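You operate a simulated robot arm through the tools that you are given. There is no shell and no other tool.

Carry out the task below with a simulated robot arm. There is one attempt and no reset: what you move stays moved.

TASK
Heat to 350 degrees until it says HOLDING, then stop and shut the gauge's black knob.
Fine: leave the switch on, the black valve open, the other knobs and the grey slide as they are.

Only the result counts: the job must be done as asked and must still hold three seconds after the hand-in. Knocking over, shifting, dropping, spilling or breaking anything else fails it.

THE ROBOT
A 7-joint arm with a three-finger gripper, fixed in place. Base frame: the origin is at the foot of the arm, x ahead of it, y to its left, z up. Lengths are in cm, angles in degrees, forces in N, time in s.
Its first joint turns from -166.0 to 166.0 degrees. Payload 2.69 kg.
The tool frame sits at the grasp point between the pads (the TCP): z along the fingers, y along the line on which they close. The tips reach 3 cm beyond it. Largest opening 12.8 cm; the body of the gripper starts 11.7 cm behind the TCP.
Orientation is told as [roll, pitch, yaw] about the base's x, y, z axes, in that order, counted from this pose: with the fingers straight down and closing along the base's y, the tool's x points along the base's -x, its y along +y and its z along -z.

THE INTERFACE
- The arm moves only by the tool send_rows. Its argument "rows" is a list that holds one entry, the list of rows, each a list of 6 numbers: the shift along the tool's x, y, z in units of 500 mm (1.0 is 500 mm), then the turn, a rotation vector about the tool's x, y, z in units of 120 degrees (1.0 is 120 degrees). In form: [[[x, y, z, wx, wy, wz], ...]]. A call has 1 to 20 rows; each row is the pose to reach, as a shift and turn from the pose commanded when the call began, along the tool's axes at that moment. "grip" is the finger opening in cm, from 0 to 12.8, set as the call begins (left out, the last holds). A call with a number of a shift or a turn outside -1 to 1 is refused whole. Rows are played at 5 a second. More than 5 cm and 8.6 degrees between two rows, or a gripper value outside its range, and nothing of the call is played. A pose out of reach is approached as far as the arm can. The call stops where the force on the tool passes 90 N (or 10 N more than at its start, if that is more) or the arm is blocked; 0.2 s more then pass. Each finger halts on what it meets, pressing with about 29 N; the grip force reading is that of the motor and also rises with nothing between the fingers. The clock runs only during rows and for 0.2 s after the last one: add rows that repeat a pose to give the fingers time. The reply holds the time, the measured pose of the TCP, the force on the tool along the base axes, the opening and the grip force, in the units named above and with some noise, with the torque about the TCP (base axes, N m) and any sound that the robot's microphone picked up.
- Cameras (640 x 400 px; columns grow to the right, rows downward): "scene" is fixed at [22.28, -65.11, 156.43]; the picture's right is [0.89, -0.46, 0.00], its down [-0.18, -0.35, -0.92] and it looks along [0.42, 0.82, -0.39] (base axes); focal length 330 px, centre (320, 200). "wrist" rides on the gripper at [5.8, 5.4, -13.1] in the tool frame; the picture's right is [-0.68, 0.74, 0.00], its down [-0.62, -0.57, -0.55] and it looks along [-0.40, -0.37, 0.84] (tool axes); focal length 234 px, centre (320, 200). There is no depth. A picture from a camera that has moved, and an enlarged one, comes with that camera's place and axes in the base frame and with its lens.
- camera(camera): a new picture of that camera. It takes no simulated time.
- raise_lower(by): slides the trunk up (or, below 0, down) by that many cm; the arm rides with it, the base frame stays. It gives what a move gives, with no picture.
- inspect(camera, box): a new picture of the part [left, top, right, bottom] of that camera's present view, enlarged. It takes no simulated time.
- finish_job(): hands the job in; it is judged then, once.

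Nothing tells you positions but the pictures and the camera data. Unless the task says otherwise, let go and move clear before handing in.

The tools are called after "Emit:" as a command line: name --argument value ..., lists and objects as JSON in quotes. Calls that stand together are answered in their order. send_rows: Moves the arm, as the interface text tells. Its arguments: {"type":"object","properties":{"rows":{"type":"array","items":{"type":"array","items":{"type":"array","items":{"type":"number"}}}},"grip":{"type":"number"}},"required":["rows"]} The other tools are called the same way: raise_lower (by) slides the trunk up or down; camera (camera) takes a picture; inspect (camera, box) takes an enlarged picture of a part of a camera's view; finish_job () hands the job in.

At the start:

```text
time: 0.0
tool_pos: [50.51, 48.17, 113.18]
tool_rot: [0.0, 0.0, 0.0]
contact_force: [0.2, 0.1, 1.1]
moment: [0.02, -0.02, -0.03]
width: 12.79
grasp_force: 0.0
trunk travel left (down, up): [-15.0, 20.0]
```

scene: 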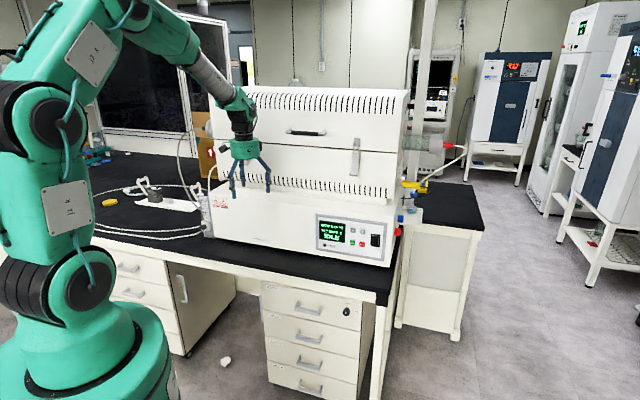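
wrist: 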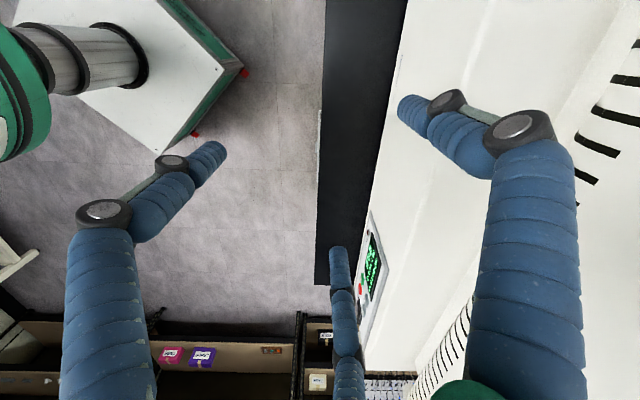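

I see a tube furnace on a bench with a control panel on its front right, and gas fittings at both ends. I'll zoom in on the panel and the fittings first.

Emit:
inspect --camera "scene" --box '[300, 200, 410, 270]'

Emit:
inspect --camera "scene" --box '[380, 120, 480, 250]'

Emit:
inspect --camera "scene" --box '[80, 130, 240, 250]'

Emit:
inspect --camera "scene" --box '[200, 80, 420, 220]'

```text
5.71 times, centred on (355, 235) of scene
camera zoom: at [22.28, -65.11, 156.43], right [0.89, -0.46, 0.0], down [-0.18, -0.35, -0.92], along [0.42, 0.82, -0.39], focal length 1888 px, centre (120, 0)
```

zoom: 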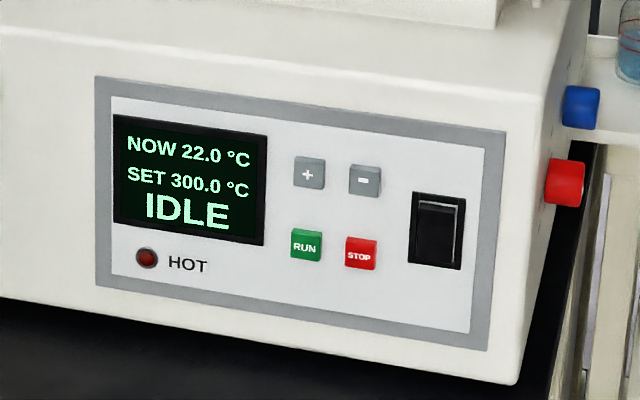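

```text
3.08 times, centred on (430, 185) of scene
camera zoom: at [22.28, -65.11, 156.43], right [0.89, -0.46, 0.0], down [-0.18, -0.35, -0.92], along [0.42, 0.82, -0.39], focal length 1017 px, centre (-18, 246)
```

zoom: 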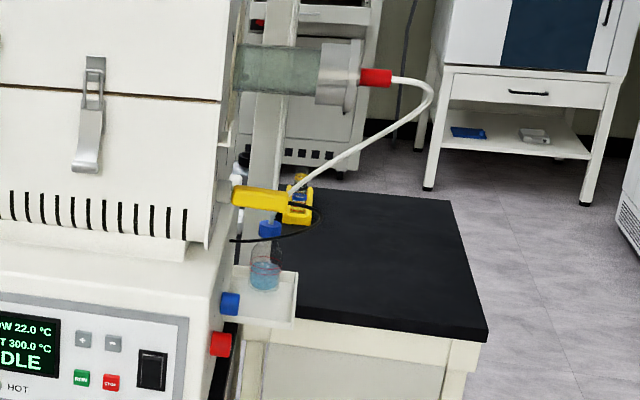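

```text
3.33 times, centred on (160, 190) of scene
camera zoom: at [22.28, -65.11, 156.43], right [0.89, -0.46, 0.0], down [-0.18, -0.35, -0.92], along [0.42, 0.82, -0.39], focal length 1101 px, centre (853, 233)
```

zoom: 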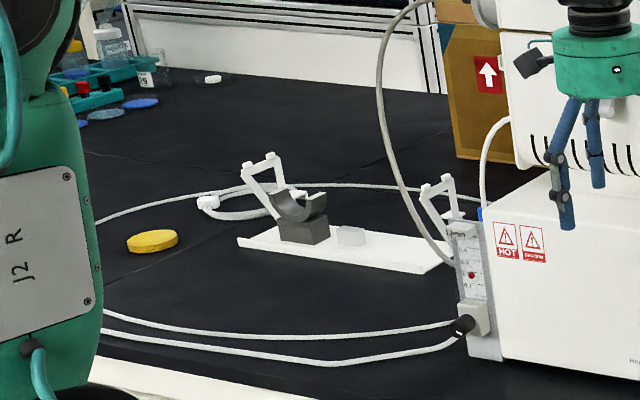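

```text
2.86 times, centred on (310, 150) of scene
camera zoom: at [22.28, -65.11, 156.43], right [0.89, -0.46, 0.0], down [-0.18, -0.35, -0.92], along [0.42, 0.82, -0.39], focal length 944 px, centre (349, 343)
```

zoom: 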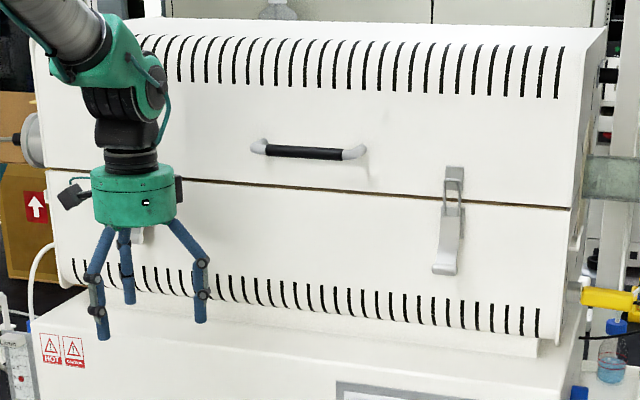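

The furnace front looks turned about 45° and faces the robot base, with the gauge (rotameter) at its left end. I'll zoom the wrist view to locate things, and close the fingers to see how they look.

Emit:
inspect --camera "wrist" --box '[320, 200, 420, 320]'

Emit:
send_rows --rows '[[[0, 0, 0, 0, 0, 0], [0, 0, 0, 0, 0, 0], [0, 0, 0, 0, 0, 0], [0, 0, 0, 0, 0, 0], [0, 0, 0, 0, 0, 0]]]' --grip 0

Emit:
camera --camera "wrist"

Emit:
inspect --camera "scene" --box '[190, 70, 290, 200]'

Emit:
inspect --camera "scene" --box '[180, 175, 250, 245]'

```text
3.33 times, centred on (370, 260) of wrist
camera zoom: at [44.61, 53.46, 126.33], right [0.68, 0.74, 0.0], down [0.62, -0.57, 0.55], along [0.4, -0.37, -0.84], focal length 781 px, centre (153, 0)
```

zoom: 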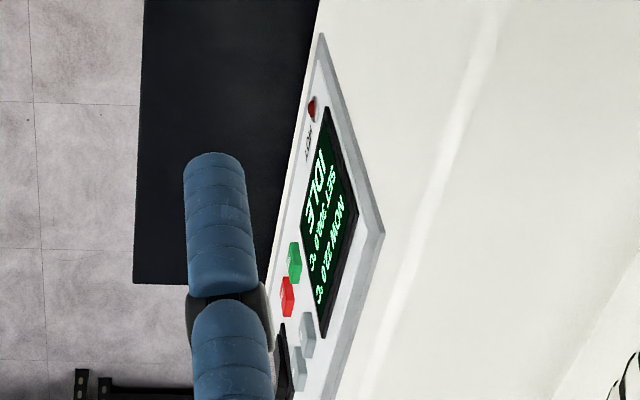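

```text
time: 1.2
tool_pos: [50.55, 48.14, 113.21]
tool_rot: [0.0, 0.0, 0.0]
contact_force: [-0.2, -0.2, 0.4]
moment: [0.03, -0.02, -0.04]
width: 0.25
grasp_force: 29.2
trunk travel left (down, up): [-15.0, 20.0]
```

```text
taken
camera wrist: at [44.61, 53.46, 126.33], right [0.68, 0.74, 0.0], down [0.62, -0.56, 0.55], along [0.4, -0.37, -0.84], focal length 234 px, centre (320, 200)
```

wrist: 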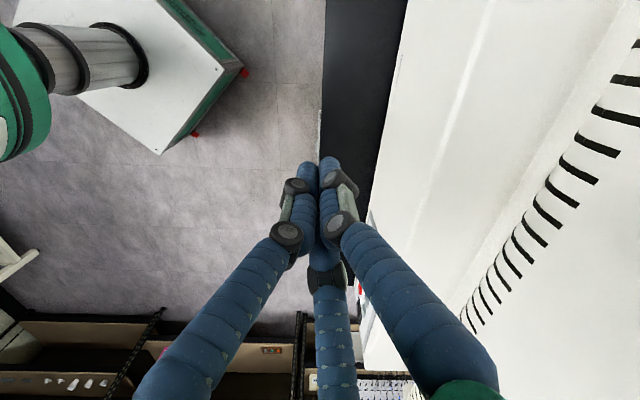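

```text
3.08 times, centred on (240, 135) of scene
camera zoom: at [22.28, -65.11, 156.43], right [0.89, -0.46, 0.0], down [-0.18, -0.35, -0.92], along [0.42, 0.82, -0.39], focal length 1017 px, centre (566, 400)
```

zoom: 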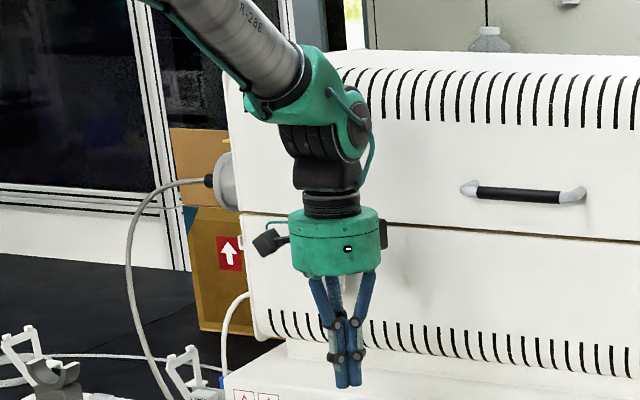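

```text
5.71 times, centred on (215, 210) of scene
camera zoom: at [22.28, -65.11, 156.43], right [0.89, -0.46, 0.0], down [-0.18, -0.35, -0.92], along [0.42, 0.82, -0.39], focal length 1888 px, centre (920, 143)
```

zoom: 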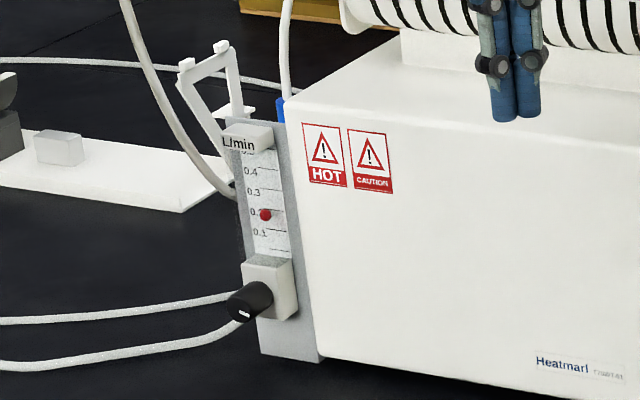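

The buttons triangulate to about RUN (85.5, 29.5, 90), STOP (88.2, 26.8, 90) and + (85.5, 29.5, 95.5), on a vertical panel facing along (-0.71, -0.71). I'll back off a little and yaw the tool 45°, then pitch it horizontal.

Emit:
send_rows --rows '[[[0.02, -0.02, 0, 0, 0, -0.0625], [0.04, -0.04, 0, 0, 0, -0.125], [0.06, -0.06, 0, 0, 0, -0.1875], [0.08, -0.08, 0, 0, 0, -0.25], [0.1, -0.1, 0, 0, 0, -0.3125], [0.12, -0.12, 0, 0, 0, -0.375], [0.12, -0.12, 0, 0, 0, -0.375]]]' --grip 0

```text
time: 2.8
tool_pos: [44.29, 42.14, 113.09]
tool_rot: [0.0, 0.0, 45.1]
contact_force: [-0.2, 0.2, 0.0]
moment: [0.01, -0.02, 0.0]
width: 0.2
grasp_force: 29.3
trunk travel left (down, up): [-15.0, 20.0]
```

The yaw worked. Now I'll pitch the tool to point horizontally at the furnace.

Emit:
send_rows --rows '[[[0, 0, 0, 0, -0.0625, 0], [0, 0, 0, 0, -0.125, 0], [0, 0, 0, 0, -0.1875, 0], [0, 0, 0, 0, -0.25, 0], [0, 0, 0, 0, -0.3125, 0], [0, 0, 0, 0, -0.375, 0], [0, 0, 0, 0, -0.4375, 0], [0, 0, 0, 0, -0.5, 0], [0, 0, 0, 0, -0.5625, 0], [0, 0, 0, 0, -0.625, 0], [0, 0, 0, 0, -0.6875, 0], [0, 0, 0, 0, -0.75, 0], [0, 0, 0, 0, -0.75, 0]]]'

Emit:
camera --camera "wrist"

Emit:
camera --camera "scene"

```text
time: 5.6
tool_pos: [44.57, 42.13, 113.18]
tool_rot: [-144.0, -90.0, -170.9]
contact_force: [0.3, 1.2, -0.2]
moment: [0.03, -0.01, -0.04]
width: 0.19
grasp_force: 28.6
out of reach, approached as far as the arm can: row 8
trunk travel left (down, up): [-15.0, 20.0]
```

```text
taken
camera wrist: at [31.44, 36.67, 107.36], right [-0.52, 0.52, 0.68], down [0.01, -0.79, 0.62], along [0.85, 0.33, 0.4], focal length 234 px, centre (320, 200)
```

wrist: 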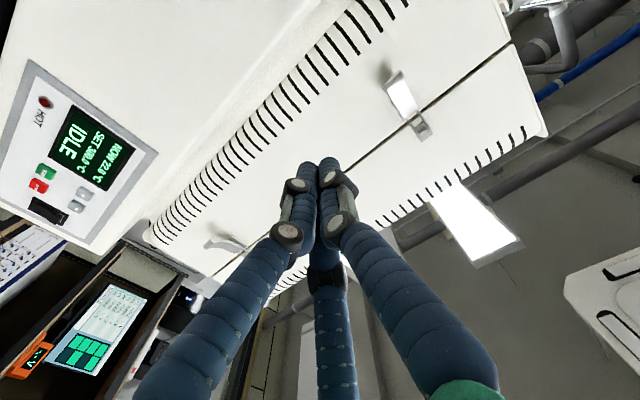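

```text
taken
```

scene: 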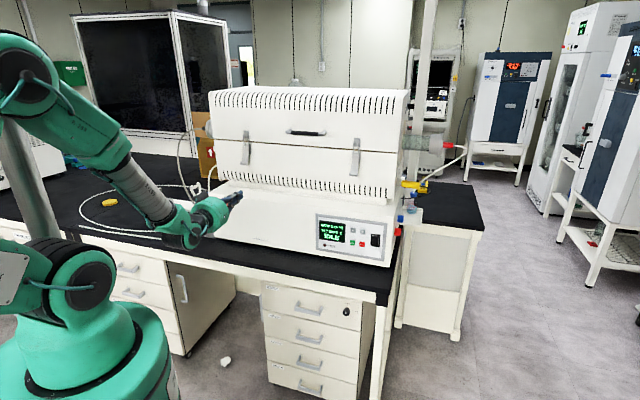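

The tool is now horizontal, and the wrist view confirms the RUN position. Next I'll move to a standoff in front of the + button.

Emit:
send_rows --rows '[[[0.0354, -0.0758, 0.02, 0, 0, 0], [0.0708, -0.1516, 0.04, 0, 0, 0], [0.1062, -0.2274, 0.06, 0, 0, 0], [0.1416, -0.3032, 0.08, 0, 0, 0], [0.177, -0.379, 0.1, 0, 0, 0], [0.2124, -0.4548, 0.12, 0, 0, 0], [0.2478, -0.5306, 0.14, 0, 0, 0], [0.2832, -0.6064, 0.16, 0, 0, 0], [0.3186, -0.6822, 0.18, 0, 0, 0], [0.354, -0.758, 0.2, 0, 0, 0], [0.354, -0.758, 0.2, 0, 0, 0], [0.354, -0.758, 0.2, 0, 0, 0]]]'

Emit:
camera --camera "wrist"

Emit:
camera --camera "scene"

```text
time: 8.2
tool_pos: [78.37, 22.43, 95.49]
tool_rot: [38.9, -89.9, 6.2]
contact_force: [-0.1, 0.1, 0.6]
moment: [0.0, -0.03, 0.07]
width: 0.22
grasp_force: 29.1
trunk travel left (down, up): [-15.0, 20.0]
```

```text
taken
camera wrist: at [65.31, 16.92, 89.71], right [-0.52, 0.52, 0.68], down [0.01, -0.79, 0.62], along [0.85, 0.33, 0.4], focal length 234 px, centre (320, 200)
```

wrist: 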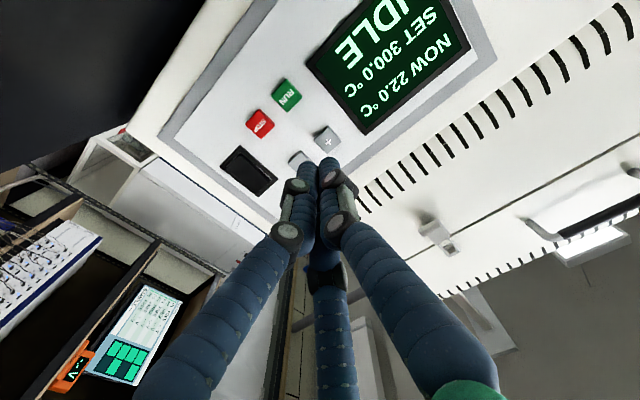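

```text
taken
```

scene: 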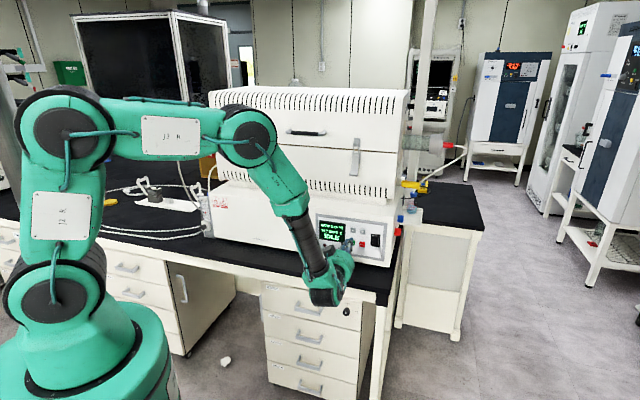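

The tips line up with the + button to within a few millimetres. I'll advance to just short of the button face and check.

Emit:
send_rows --rows '[[[-0.005, 0.005, 0.04, 0, 0, 0], [-0.005, 0.005, 0.08, 0, 0, 0], [-0.005, 0.005, 0.1, 0, 0, 0], [-0.005, 0.005, 0.12, 0, 0, 0], [-0.005, 0.005, 0.12, 0, 0, 0], [-0.005, 0.005, 0.12, 0, 0, 0]]]'

Emit:
inspect --camera "wrist" --box '[220, 60, 420, 220]'

Emit:
inspect --camera "scene" --box '[300, 200, 410, 270]'

```text
time: 9.6
tool_pos: [82.35, 26.83, 95.72]
tool_rot: [15.0, -90.0, 29.9]
contact_force: [0.2, -0.2, -0.6]
moment: [0.0, 0.03, 0.0]
width: 0.22
grasp_force: 29.3
trunk travel left (down, up): [-15.0, 20.0]
```

```text
2.50 times, centred on (320, 140) of wrist
camera zoom: at [69.39, 21.35, 89.96], right [-0.52, 0.52, 0.68], down [0.01, -0.79, 0.62], along [0.85, 0.33, 0.4], focal length 585 px, centre (320, 350)
```

zoom: 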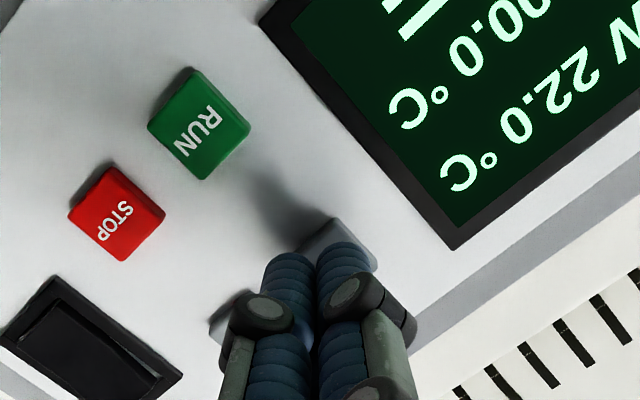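

```text
5.71 times, centred on (355, 235) of scene
camera zoom: at [22.28, -65.11, 156.43], right [0.89, -0.46, 0.0], down [-0.18, -0.35, -0.92], along [0.42, 0.82, -0.39], focal length 1888 px, centre (120, 0)
```

zoom: 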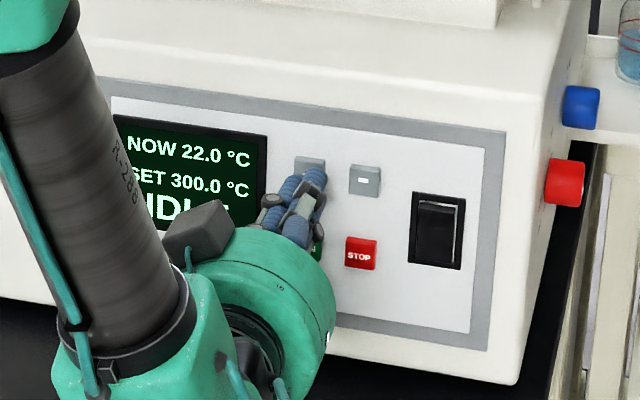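

The tips are about 1 cm from the + button and aligned with it. I'll make a gentle trial press and come back.

Emit:
send_rows --rows '[[[0, 0, 0.01, 0, 0, 0], [0, 0, 0.018, 0, 0, 0], [0, 0, 0.024, 0, 0, 0], [0, 0, 0, 0, 0, 0], [0, 0, 0, 0, 0, 0]]]'

Emit:
inspect --camera "scene" --box '[300, 200, 410, 270]'

Emit:
camera --camera "wrist"

```text
time: 10.8
tool_pos: [82.43, 26.83, 95.79]
tool_rot: [149.9, -90.0, -104.8]
contact_force: [-0.6, 0.0, 0.0]
moment: [0.0, -0.01, 0.0]
width: 0.23
grasp_force: 31.2
trunk travel left (down, up): [-15.0, 20.0]
```

```text
5.71 times, centred on (355, 235) of scene
camera zoom: at [22.28, -65.11, 156.43], right [0.89, -0.46, 0.0], down [-0.18, -0.35, -0.92], along [0.42, 0.82, -0.39], focal length 1888 px, centre (120, 0)
```

zoom: 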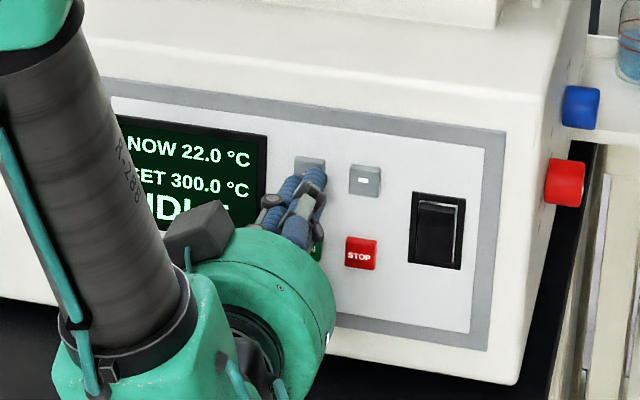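

```text
taken
camera wrist: at [69.37, 21.32, 89.95], right [-0.52, 0.52, 0.68], down [0.01, -0.79, 0.62], along [0.85, 0.33, 0.4], focal length 234 px, centre (320, 200)
```

wrist: 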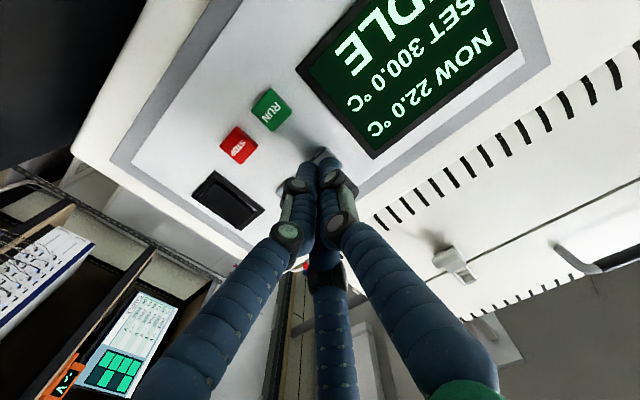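

The press didn't reach the button. I'll move closer in small steps and read the force.

Emit:
send_rows --rows '[[[0, 0, 0.012, 0, 0, 0], [0, 0, 0.024, 0, 0, 0], [0, 0, 0.024, 0, 0, 0]]]'

Emit:
send_rows --rows '[[[0, 0, 0.004, 0, 0, 0], [0, 0, 0.004, 0, 0, 0]]]'

Emit:
send_rows --rows '[[[0, 0, 0.004, 0, 0, 0], [0, 0, 0.004, 0, 0, 0]]]'

Emit:
inspect --camera "wrist" --box '[220, 60, 420, 220]'

```text
time: 11.6
tool_pos: [83.31, 27.7, 95.81]
tool_rot: [21.2, -89.9, 23.7]
contact_force: [-2.6, -0.1, -0.8]
moment: [0.0, 0.03, 0.0]
width: 0.61
grasp_force: 31.2
trunk travel left (down, up): [-15.0, 20.0]
heard: click
```

```text
time: 12.2
tool_pos: [83.39, 27.89, 95.66]
tool_rot: [36.9, -90.0, 8.0]
contact_force: [-2.8, -3.8, -0.4]
moment: [-0.03, 0.02, -0.03]
width: 0.59
grasp_force: 31.3
trunk travel left (down, up): [-15.0, 20.0]
```

```text
time: 12.8
tool_pos: [83.58, 27.94, 95.83]
tool_rot: [72.3, -90.1, -27.2]
contact_force: [-7.5, -7.9, -1.3]
moment: [0.03, 0.05, -0.03]
width: 0.64
grasp_force: 31.3
trunk travel left (down, up): [-15.0, 20.0]
```

```text
2.50 times, centred on (320, 140) of wrist
camera zoom: at [70.47, 22.44, 89.96], right [-0.52, 0.52, 0.68], down [0.01, -0.79, 0.62], along [0.85, 0.33, 0.4], focal length 585 px, centre (320, 350)
```

zoom: 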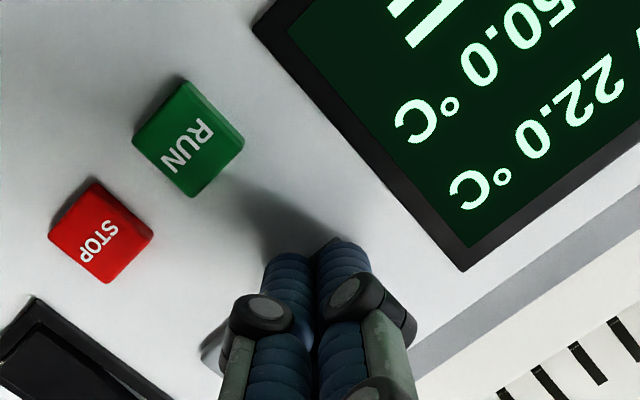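

One click was heard and the set value now ends in 50.0. I'll back straight off and read it.

Emit:
send_rows --rows '[[[0, 0, -0.04, 0, 0, 0], [0, 0, -0.1, 0, 0, 0], [0, 0, -0.1, 0, 0, 0]]]'

Emit:
camera --camera "wrist"

Emit:
inspect --camera "scene" --box '[300, 200, 410, 270]'

```text
time: 13.6
tool_pos: [80.08, 24.5, 95.8]
tool_rot: [168.0, -89.9, -122.9]
contact_force: [0.9, -0.3, -0.4]
moment: [0.03, -0.02, -0.03]
width: 0.22
grasp_force: 31.3
trunk travel left (down, up): [-15.0, 20.0]
```

```text
taken
camera wrist: at [66.96, 18.92, 90.0], right [-0.52, 0.52, 0.68], down [0.01, -0.79, 0.62], along [0.85, 0.33, 0.4], focal length 234 px, centre (320, 200)
```

wrist: 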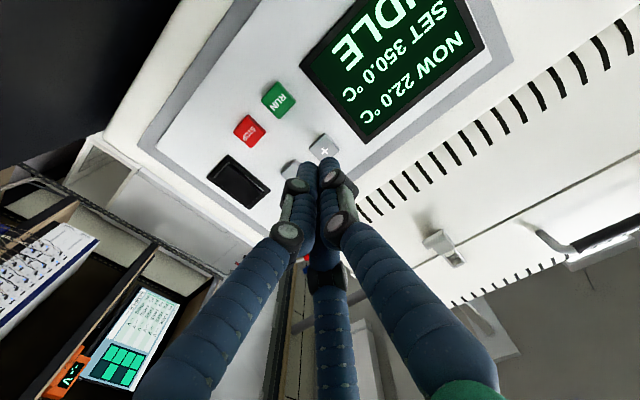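

```text
5.71 times, centred on (355, 235) of scene
camera zoom: at [22.28, -65.11, 156.43], right [0.89, -0.46, 0.0], down [-0.18, -0.35, -0.92], along [0.42, 0.82, -0.39], focal length 1888 px, centre (120, 0)
```

zoom: 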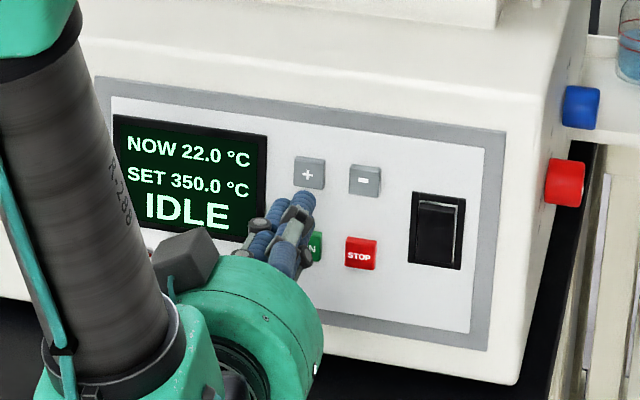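

SET reads 350.0. Now I'll drop 5.75 cm to RUN and press it.

Emit:
send_rows --rows '[[[0.06, 0, 0, 0, 0, 0], [0.115, 0, 0, 0, 0, 0], [0.115, 0, 0.04, 0, 0, 0], [0.115, 0, 0.07, 0, 0, 0], [0.115, 0, 0.085, 0, 0, 0], [0.115, 0, 0.093, 0, 0, 0], [0.115, 0, 0.093, 0, 0, 0]]]'

Emit:
inspect --camera "scene" --box '[300, 200, 410, 270]'

Emit:
camera --camera "wrist"

```text
time: 15.2
tool_pos: [83.23, 27.77, 89.92]
tool_rot: [28.1, -89.9, 17.0]
contact_force: [-2.2, -1.1, -0.7]
moment: [-0.02, 0.0, -0.01]
width: 0.6
grasp_force: 31.2
trunk travel left (down, up): [-15.0, 20.0]
heard: click
```

```text
5.71 times, centred on (355, 235) of scene
camera zoom: at [22.28, -65.11, 156.43], right [0.89, -0.46, 0.0], down [-0.18, -0.35, -0.92], along [0.42, 0.82, -0.39], focal length 1888 px, centre (120, 0)
```

zoom: 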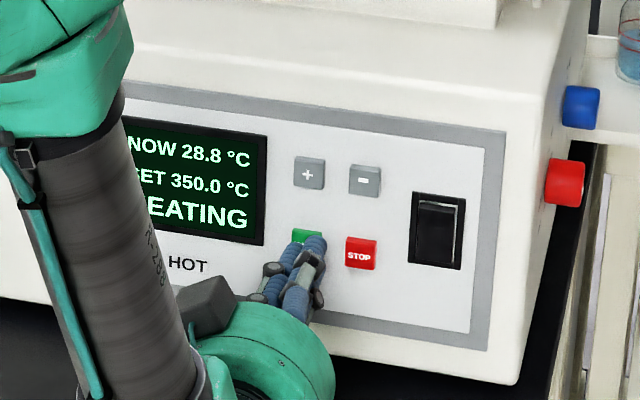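

```text
taken
camera wrist: at [70.2, 22.19, 84.15], right [-0.52, 0.52, 0.68], down [0.01, -0.79, 0.62], along [0.85, 0.33, 0.4], focal length 234 px, centre (320, 200)
```

wrist: 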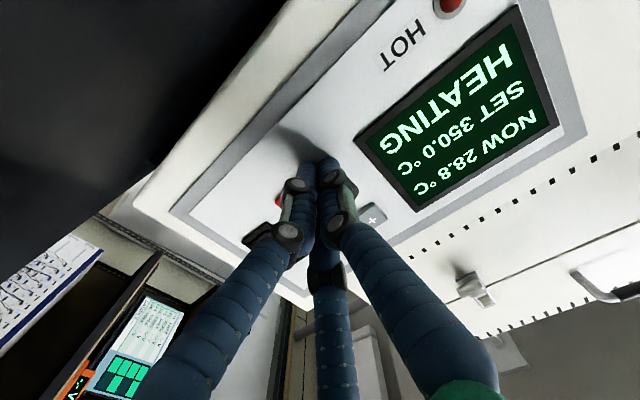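

It's HEATING (28.8 °C). I'll back off, line up with STOP, and wait there for HOLDING.

Emit:
send_rows --rows '[[[0, 0, -0.04, 0, 0, 0], [0, 0, -0.09, 0, 0, 0], [0, -0.04, -0.09, 0, 0, 0], [0, -0.076, -0.09, 0, 0, 0], [0, -0.076, -0.09, 0, 0, 0], [0, -0.076, -0.09, 0, 0, 0], [0, -0.076, -0.09, 0, 0, 0], [0, -0.076, -0.09, 0, 0, 0], [0, -0.076, -0.09, 0, 0, 0], [0, -0.076, -0.09, 0, 0, 0], [0, -0.076, -0.09, 0, 0, 0], [0, -0.076, -0.09, 0, 0, 0], [0, -0.076, -0.09, 0, 0, 0], [0, -0.076, -0.09, 0, 0, 0], [0, -0.076, -0.09, 0, 0, 0], [0, -0.076, -0.09, 0, 0, 0], [0, -0.076, -0.09, 0, 0, 0], [0, -0.076, -0.09, 0, 0, 0], [0, -0.076, -0.09, 0, 0, 0], [0, -0.076, -0.09, 0, 0, 0]]]'

Emit:
camera --camera "wrist"

Emit:
inspect --camera "scene" --box '[300, 200, 410, 270]'

```text
time: 19.4
tool_pos: [82.8, 21.7, 89.93]
tool_rot: [14.1, -90.1, 30.9]
contact_force: [0.6, -0.6, -0.5]
moment: [0.0, -0.01, 0.0]
width: 0.24
grasp_force: 30.9
trunk travel left (down, up): [-15.0, 20.0]
```

```text
taken
camera wrist: at [69.77, 16.26, 84.12], right [-0.52, 0.52, 0.68], down [0.01, -0.79, 0.62], along [0.85, 0.33, 0.4], focal length 234 px, centre (320, 200)
```

wrist: 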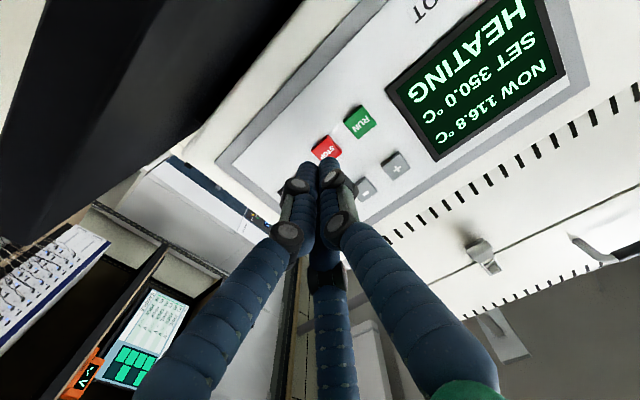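

```text
5.71 times, centred on (355, 235) of scene
camera zoom: at [22.28, -65.11, 156.43], right [0.89, -0.46, 0.0], down [-0.18, -0.35, -0.92], along [0.42, 0.82, -0.39], focal length 1888 px, centre (120, 0)
```

zoom: 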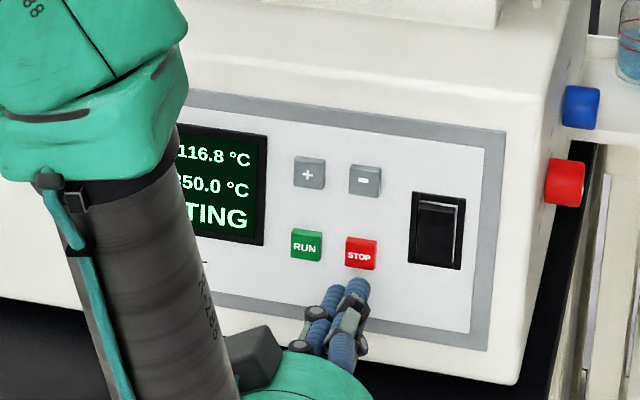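

It's at 116.8 °C and rising about 21 °C/s. I'll hold here and wait.

Emit:
send_rows --rows '[[[0, 0, 0, 0, 0, 0], [0, 0, 0, 0, 0, 0], [0, 0, 0, 0, 0, 0], [0, 0, 0, 0, 0, 0], [0, 0, 0, 0, 0, 0], [0, 0, 0, 0, 0, 0], [0, 0, 0, 0, 0, 0], [0, 0, 0, 0, 0, 0], [0, 0, 0, 0, 0, 0], [0, 0, 0, 0, 0, 0], [0, 0, 0, 0, 0, 0], [0, 0, 0, 0, 0, 0], [0, 0, 0, 0, 0, 0], [0, 0, 0, 0, 0, 0], [0, 0, 0, 0, 0, 0], [0, 0, 0, 0, 0, 0], [0, 0, 0, 0, 0, 0], [0, 0, 0, 0, 0, 0], [0, 0, 0, 0, 0, 0], [0, 0, 0, 0, 0, 0]]]'

Emit:
send_rows --rows '[[[0, 0, 0, 0, 0, 0], [0, 0, 0, 0, 0, 0], [0, 0, 0, 0, 0, 0], [0, 0, 0, 0, 0, 0], [0, 0, 0, 0, 0, 0], [0, 0, 0, 0, 0, 0], [0, 0, 0, 0, 0, 0], [0, 0, 0, 0, 0, 0], [0, 0, 0, 0, 0, 0], [0, 0, 0, 0, 0, 0], [0, 0, 0, 0, 0, 0], [0, 0, 0, 0, 0, 0], [0, 0, 0, 0, 0, 0], [0, 0, 0, 0, 0, 0], [0, 0, 0, 0, 0, 0], [0, 0, 0, 0, 0, 0], [0, 0, 0, 0, 0, 0], [0, 0, 0, 0, 0, 0], [0, 0, 0, 0, 0, 0], [0, 0, 0, 0, 0, 0]]]'

Emit:
send_rows --rows '[[[0, 0, 0, 0, 0, 0], [0, 0, 0, 0, 0, 0], [0, 0, 0, 0, 0, 0], [0, 0, 0, 0, 0, 0], [0, 0, 0, 0, 0, 0], [0, 0, 0, 0, 0, 0], [0, 0, 0, 0, 0, 0], [0, 0, 0, 0, 0, 0], [0, 0, 0, 0, 0, 0], [0, 0, 0, 0, 0, 0]]]'

Emit:
camera --camera "wrist"

```text
time: 23.6
tool_pos: [82.89, 21.81, 89.94]
tool_rot: [14.4, -90.0, 30.7]
contact_force: [0.0, -0.7, 0.3]
moment: [0.01, -0.01, 0.01]
width: 0.22
grasp_force: 31.5
trunk travel left (down, up): [-15.0, 20.0]
```

```text
time: 27.8
tool_pos: [82.84, 21.84, 89.94]
tool_rot: [16.1, -90.0, 28.9]
contact_force: [0.5, 0.6, -0.5]
moment: [-0.03, -0.02, -0.01]
width: 0.22
grasp_force: 31.9
trunk travel left (down, up): [-15.0, 20.0]
```

```text
time: 30.0
tool_pos: [82.86, 21.72, 89.98]
tool_rot: [13.2, -90.1, 31.8]
contact_force: [-0.3, 0.1, -0.2]
moment: [0.03, -0.02, 0.0]
width: 0.2
grasp_force: 31.1
trunk travel left (down, up): [-15.0, 20.0]
```

```text
taken
camera wrist: at [69.77, 16.26, 84.12], right [-0.52, 0.52, 0.68], down [0.01, -0.79, 0.62], along [0.85, 0.33, 0.4], focal length 234 px, centre (320, 200)
```

wrist: 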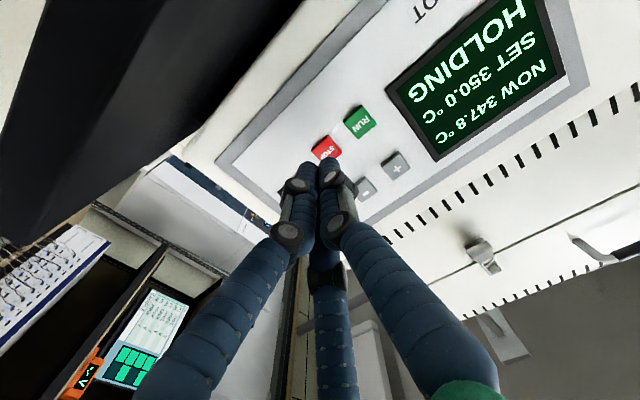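

It says HOLDING at 347.8 °C, so I'll press STOP now.

Emit:
send_rows --rows '[[[0, 0, 0.04, 0, 0, 0], [0, 0, 0.07, 0, 0, 0], [0, 0, 0.085, 0, 0, 0], [0, 0, 0.093, 0, 0, 0], [0, 0, 0.093, 0, 0, 0], [0, 0, 0.06, 0, 0, 0], [0, 0, 0, 0, 0, 0], [0, 0, 0, 0, 0, 0]]]'

Emit:
camera --camera "wrist"

```text
time: 31.8
tool_pos: [82.91, 21.79, 89.86]
tool_rot: [-157.3, -90.0, -157.7]
contact_force: [0.4, 1.2, 0.4]
moment: [0.01, 0.02, -0.02]
width: 0.23
grasp_force: 31.9
trunk travel left (down, up): [-15.0, 20.0]
heard: click
```

```text
taken
camera wrist: at [69.71, 16.24, 84.19], right [-0.52, 0.52, 0.68], down [0.01, -0.79, 0.62], along [0.85, 0.33, 0.4], focal length 234 px, centre (320, 200)
```

wrist: 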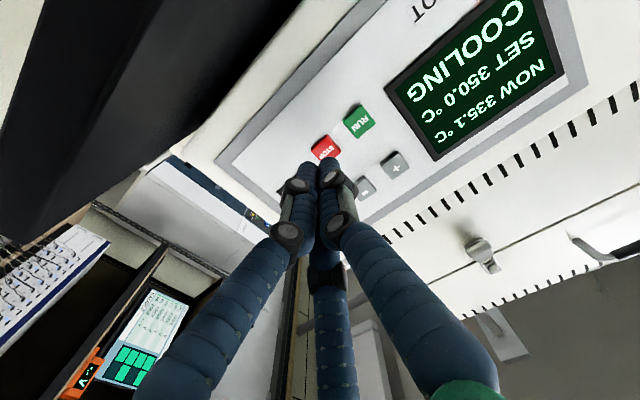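

STOP registered and the display says COOLING. Next I'll retract, lift and traverse left to a standoff in front of the gauge.

Emit:
send_rows --rows '[[[0, 0, -0.08, 0, 0, 0], [-0.05, 0, -0.15, 0, 0, 0], [-0.12, 0, -0.2, 0, 0, 0], [-0.2, 0.02, -0.22, 0, 0, 0], [-0.24, 0.09, -0.22, 0, 0, 0], [-0.24, 0.18, -0.22, 0, 0, 0], [-0.24, 0.27, -0.22, 0, 0, 0], [-0.24, 0.36, -0.22, 0, 0, 0], [-0.24, 0.45, -0.22, 0, 0, 0], [-0.24, 0.54, -0.22, 0, 0, 0], [-0.24, 0.63, -0.22, 0, 0, 0], [-0.24, 0.72, -0.22, 0, 0, 0], [-0.24, 0.8, -0.22, 0, 0, 0], [-0.24, 0.88, -0.22, 0, 0, 0], [-0.24, 0.96, -0.22, 0, 0, 0], [-0.24, 0.96, -0.22, 0, 0, 0], [-0.24, 0.96, -0.22, 0, 0, 0]]]'

Emit:
camera --camera "wrist"

Emit:
camera --camera "scene"

```text
time: 35.4
tool_pos: [41.12, 48.0, 101.8]
tool_rot: [-97.4, -90.0, 142.5]
contact_force: [-1.2, 0.6, 0.6]
moment: [0.01, 0.02, -0.04]
width: 0.2
grasp_force: 31.2
trunk travel left (down, up): [-15.0, 20.0]
```

```text
taken
camera wrist: at [27.95, 42.55, 96.07], right [-0.52, 0.52, 0.68], down [0.01, -0.79, 0.62], along [0.85, 0.33, 0.4], focal length 234 px, centre (320, 200)
```

wrist: 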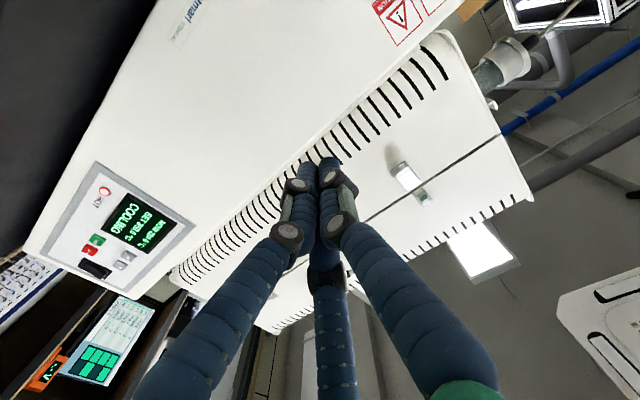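

```text
taken
```

scene: 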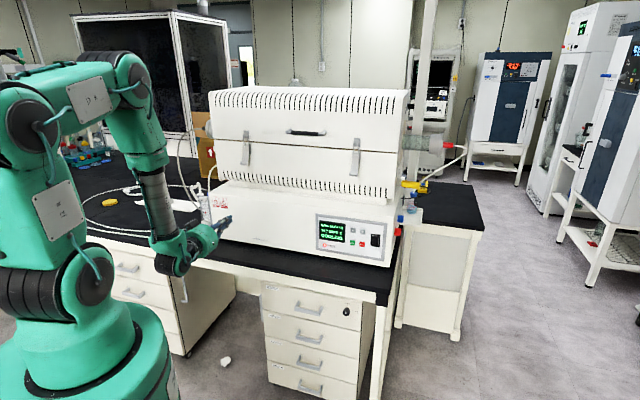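

I'm still up and left of the panel and clear of everything. I'll move on left and down to the height of the gauge knob.

Emit:
send_rows --rows '[[[0, 0.08, 0, 0, 0, 0], [0.03, 0.16, 0, 0, 0, 0], [0.06, 0.24, 0, 0, 0, 0], [0.1, 0.32, 0, 0, 0, 0], [0.14, 0.4, 0, 0, 0, 0], [0.19, 0.46, 0, 0, 0, 0], [0.24, 0.46, 0, 0, 0, 0], [0.24, 0.46, 0, 0, 0, 0], [0.24, 0.46, 0, 0, 0, 0]]]'

Emit:
camera --camera "wrist"

Emit:
inspect --camera "scene" --box '[140, 165, 250, 285]'

```text
time: 37.6
tool_pos: [28.35, 64.13, 92.06]
tool_rot: [137.4, -88.2, -95.6]
contact_force: [-0.6, -0.5, -0.4]
moment: [-0.03, 0.01, 0.03]
width: 0.21
grasp_force: 31.3
trunk travel left (down, up): [-15.0, 20.0]
stopped in row 9: the arm was blocked; the commanded pose is now the measured one
```

```text
taken
camera wrist: at [14.98, 59.35, 86.05], right [-0.49, 0.53, 0.69], down [-0.03, -0.81, 0.59], along [0.87, 0.27, 0.42], focal length 234 px, centre (320, 200)
```

wrist: 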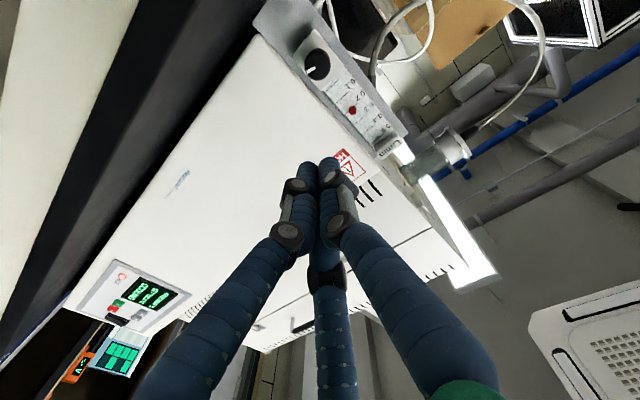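

```text
3.33 times, centred on (195, 225) of scene
camera zoom: at [22.28, -65.11, 156.43], right [0.89, -0.46, 0.0], down [-0.18, -0.35, -0.92], along [0.42, 0.82, -0.39], focal length 1101 px, centre (737, 117)
```

zoom: 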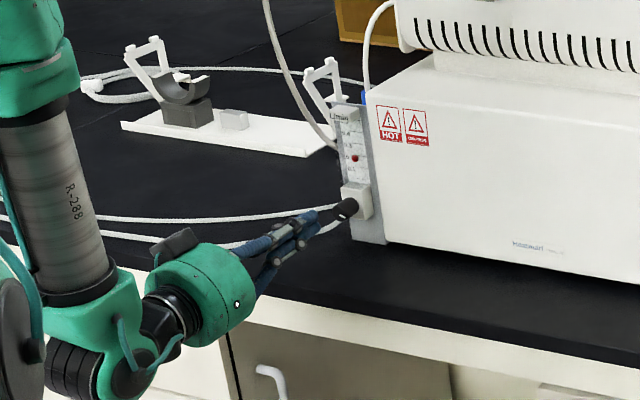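

The arm was stopped by a joint limit or a block, slightly short of the target and tilted by a few degrees. The knob triangulates to about (35.3, 76, 87.2), and I'll zoom in on it.

Emit:
inspect --camera "wrist" --box '[240, 0, 440, 160]'

Emit:
camera --camera "scene"

Emit:
inspect --camera "scene" --box '[180, 175, 250, 245]'

```text
2.50 times, centred on (340, 80) of wrist
camera zoom: at [14.98, 59.35, 86.05], right [-0.49, 0.53, 0.69], down [-0.03, -0.81, 0.59], along [0.87, 0.27, 0.42], focal length 585 px, centre (270, 500)
```

zoom: 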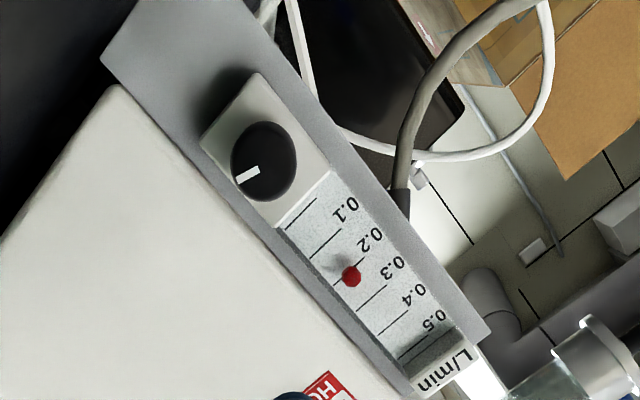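

```text
taken
```

scene: 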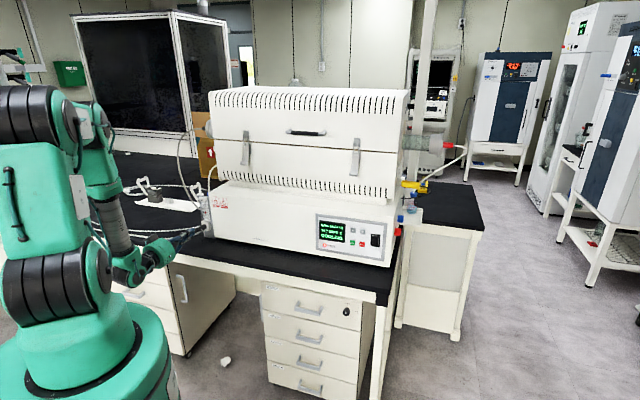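

```text
5.71 times, centred on (215, 210) of scene
camera zoom: at [22.28, -65.11, 156.43], right [0.89, -0.46, 0.0], down [-0.18, -0.35, -0.92], along [0.42, 0.82, -0.39], focal length 1888 px, centre (920, 143)
```

zoom: 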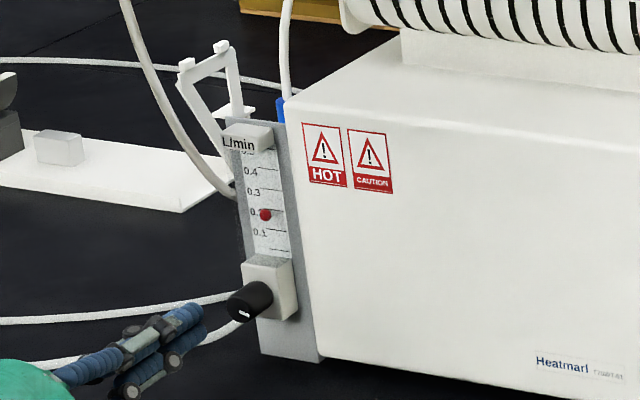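

The knob's mark points right and the ball reads about 0.22. Clockwise from the front is +z of the tool, which should shut it. I'll level the tool and move forward and left, away from the joint limit.

Emit:
send_rows --rows '[[[0, 0, 0.03, 0, 0, 0], [0, 0.02, 0.06, -0.01, 0.004, -0.004], [0, 0.05, 0.088, -0.0267, 0.0108, -0.01], [0.0036, 0.075, 0.088, -0.0267, 0.0108, -0.01], [0.0036, 0.075, 0.088, -0.0267, 0.0108, -0.01]]]'

Emit:
camera --camera "wrist"

Emit:
camera --camera "scene"

```text
time: 38.8
tool_pos: [28.53, 70.1, 91.97]
tool_rot: [-131.5, -90.0, 177.1]
contact_force: [0.3, -0.4, 0.4]
moment: [0.0, -0.04, -0.01]
width: 0.2
grasp_force: 31.4
trunk travel left (down, up): [-15.0, 20.0]
```

```text
taken
camera wrist: at [15.6, 64.34, 86.17], right [-0.53, 0.52, 0.68], down [0.02, -0.79, 0.62], along [0.85, 0.34, 0.41], focal length 234 px, centre (320, 200)
```

wrist: 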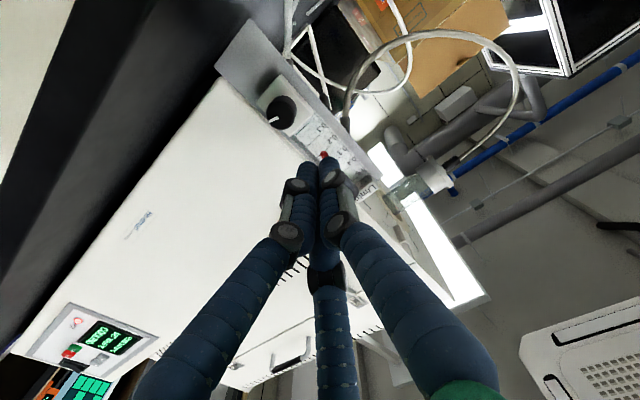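

```text
taken
```

scene: 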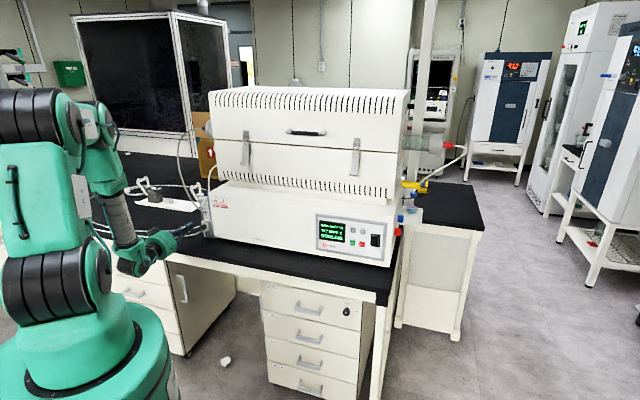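

The pose is level again and in front of the gauge. I'll zoom in to refine the knob position.

Emit:
inspect --camera "wrist" --box '[220, 50, 380, 178]'

Emit:
inspect --camera "scene" --box '[165, 185, 235, 255]'

```text
3.12 times, centred on (300, 114) of wrist
camera zoom: at [15.6, 64.34, 86.17], right [-0.53, 0.52, 0.68], down [0.02, -0.79, 0.62], along [0.85, 0.34, 0.41], focal length 732 px, centre (382, 469)
```

zoom: 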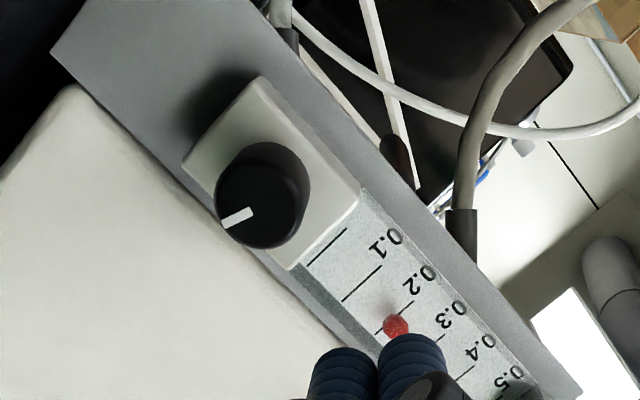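

```text
5.71 times, centred on (200, 220) of scene
camera zoom: at [22.28, -65.11, 156.43], right [0.89, -0.46, 0.0], down [-0.18, -0.35, -0.92], along [0.42, 0.82, -0.39], focal length 1888 px, centre (1006, 86)
```

zoom: 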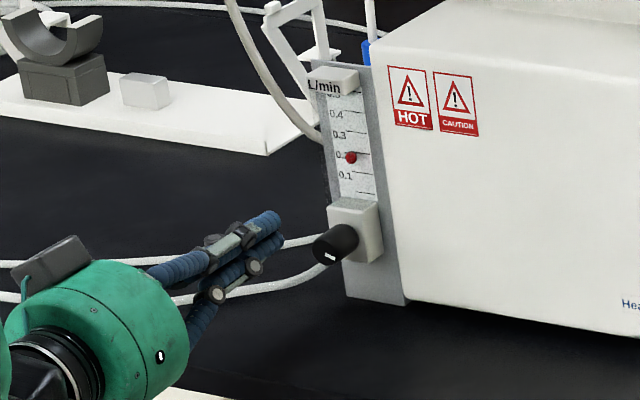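

The refined knob front is (35.4, 75.8, 87.3), about 2.8 cm in diameter. I'll line up with its axis at a standoff and open the fingers to 6 cm.

Emit:
send_rows --rows '[[[0.04, -0.01, 0, 0, 0, 0], [0.093, -0.018, 0.01, 0, 0, 0], [0.093, -0.018, 0.03, 0, 0, 0], [0.093, -0.018, 0.03, 0, 0, 0], [0.093, -0.018, 0.03, 0, 0, 0]]]' --grip 6

Emit:
camera --camera "wrist"

Emit:
inspect --camera "scene" --box '[165, 185, 235, 255]'

```text
time: 40.0
tool_pos: [30.3, 70.43, 87.35]
tool_rot: [-150.1, -89.9, -164.4]
contact_force: [0.5, -0.6, 0.1]
moment: [0.0, 0.01, 0.04]
width: 5.99
grasp_force: 0.0
trunk travel left (down, up): [-15.0, 20.0]
```

```text
taken
camera wrist: at [17.26, 64.76, 81.6], right [-0.53, 0.52, 0.68], down [0.02, -0.79, 0.62], along [0.85, 0.34, 0.41], focal length 234 px, centre (320, 200)
```

wrist: 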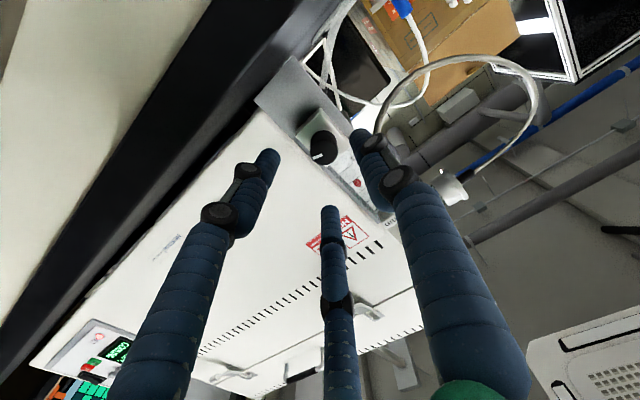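

```text
5.71 times, centred on (200, 220) of scene
camera zoom: at [22.28, -65.11, 156.43], right [0.89, -0.46, 0.0], down [-0.18, -0.35, -0.92], along [0.42, 0.82, -0.39], focal length 1888 px, centre (1006, 86)
```

zoom: 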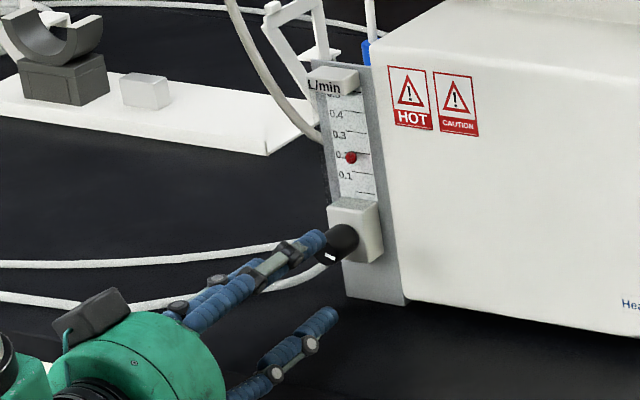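

The three-fingered hand is centred on the knob axis to within a few millimetres. I'll advance so the tips straddle the knob.

Emit:
send_rows --rows '[[[0, 0.002, 0.04, 0, 0, 0], [0, 0.004, 0.07, 0, 0, 0], [0, 0.004, 0.09, 0, 0, 0], [0, 0.004, 0.11, 0, 0, 0], [0, 0.004, 0.11, 0, 0, 0]]]'

Emit:
inspect --camera "wrist" --box '[220, 60, 420, 220]'

Emit:
inspect --camera "scene" --box '[165, 185, 235, 255]'

```text
time: 41.2
tool_pos: [34.01, 74.34, 87.32]
tool_rot: [-125.7, -89.9, 171.3]
contact_force: [0.6, 0.3, -0.5]
moment: [0.0, -0.05, 0.02]
width: 5.95
grasp_force: 0.0
trunk travel left (down, up): [-15.0, 20.0]
```

```text
2.50 times, centred on (320, 140) of wrist
camera zoom: at [20.96, 68.8, 81.56], right [-0.53, 0.52, 0.68], down [0.02, -0.79, 0.62], along [0.85, 0.34, 0.4], focal length 585 px, centre (320, 350)
```

zoom: 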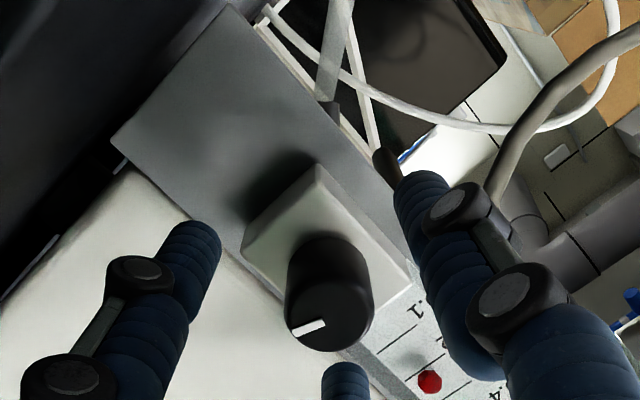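

```text
5.71 times, centred on (200, 220) of scene
camera zoom: at [22.28, -65.11, 156.43], right [0.89, -0.46, 0.0], down [-0.18, -0.35, -0.92], along [0.42, 0.82, -0.39], focal length 1888 px, centre (1006, 86)
```

zoom: 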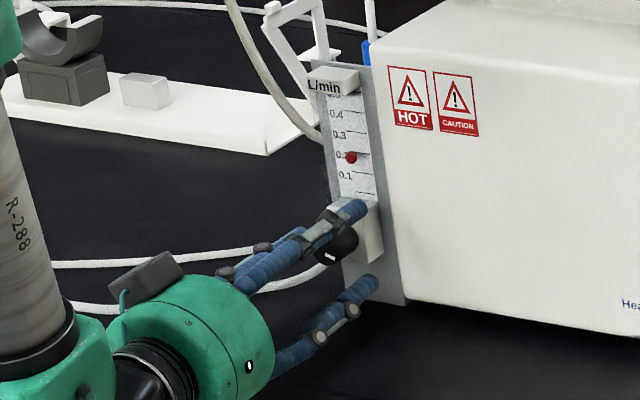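

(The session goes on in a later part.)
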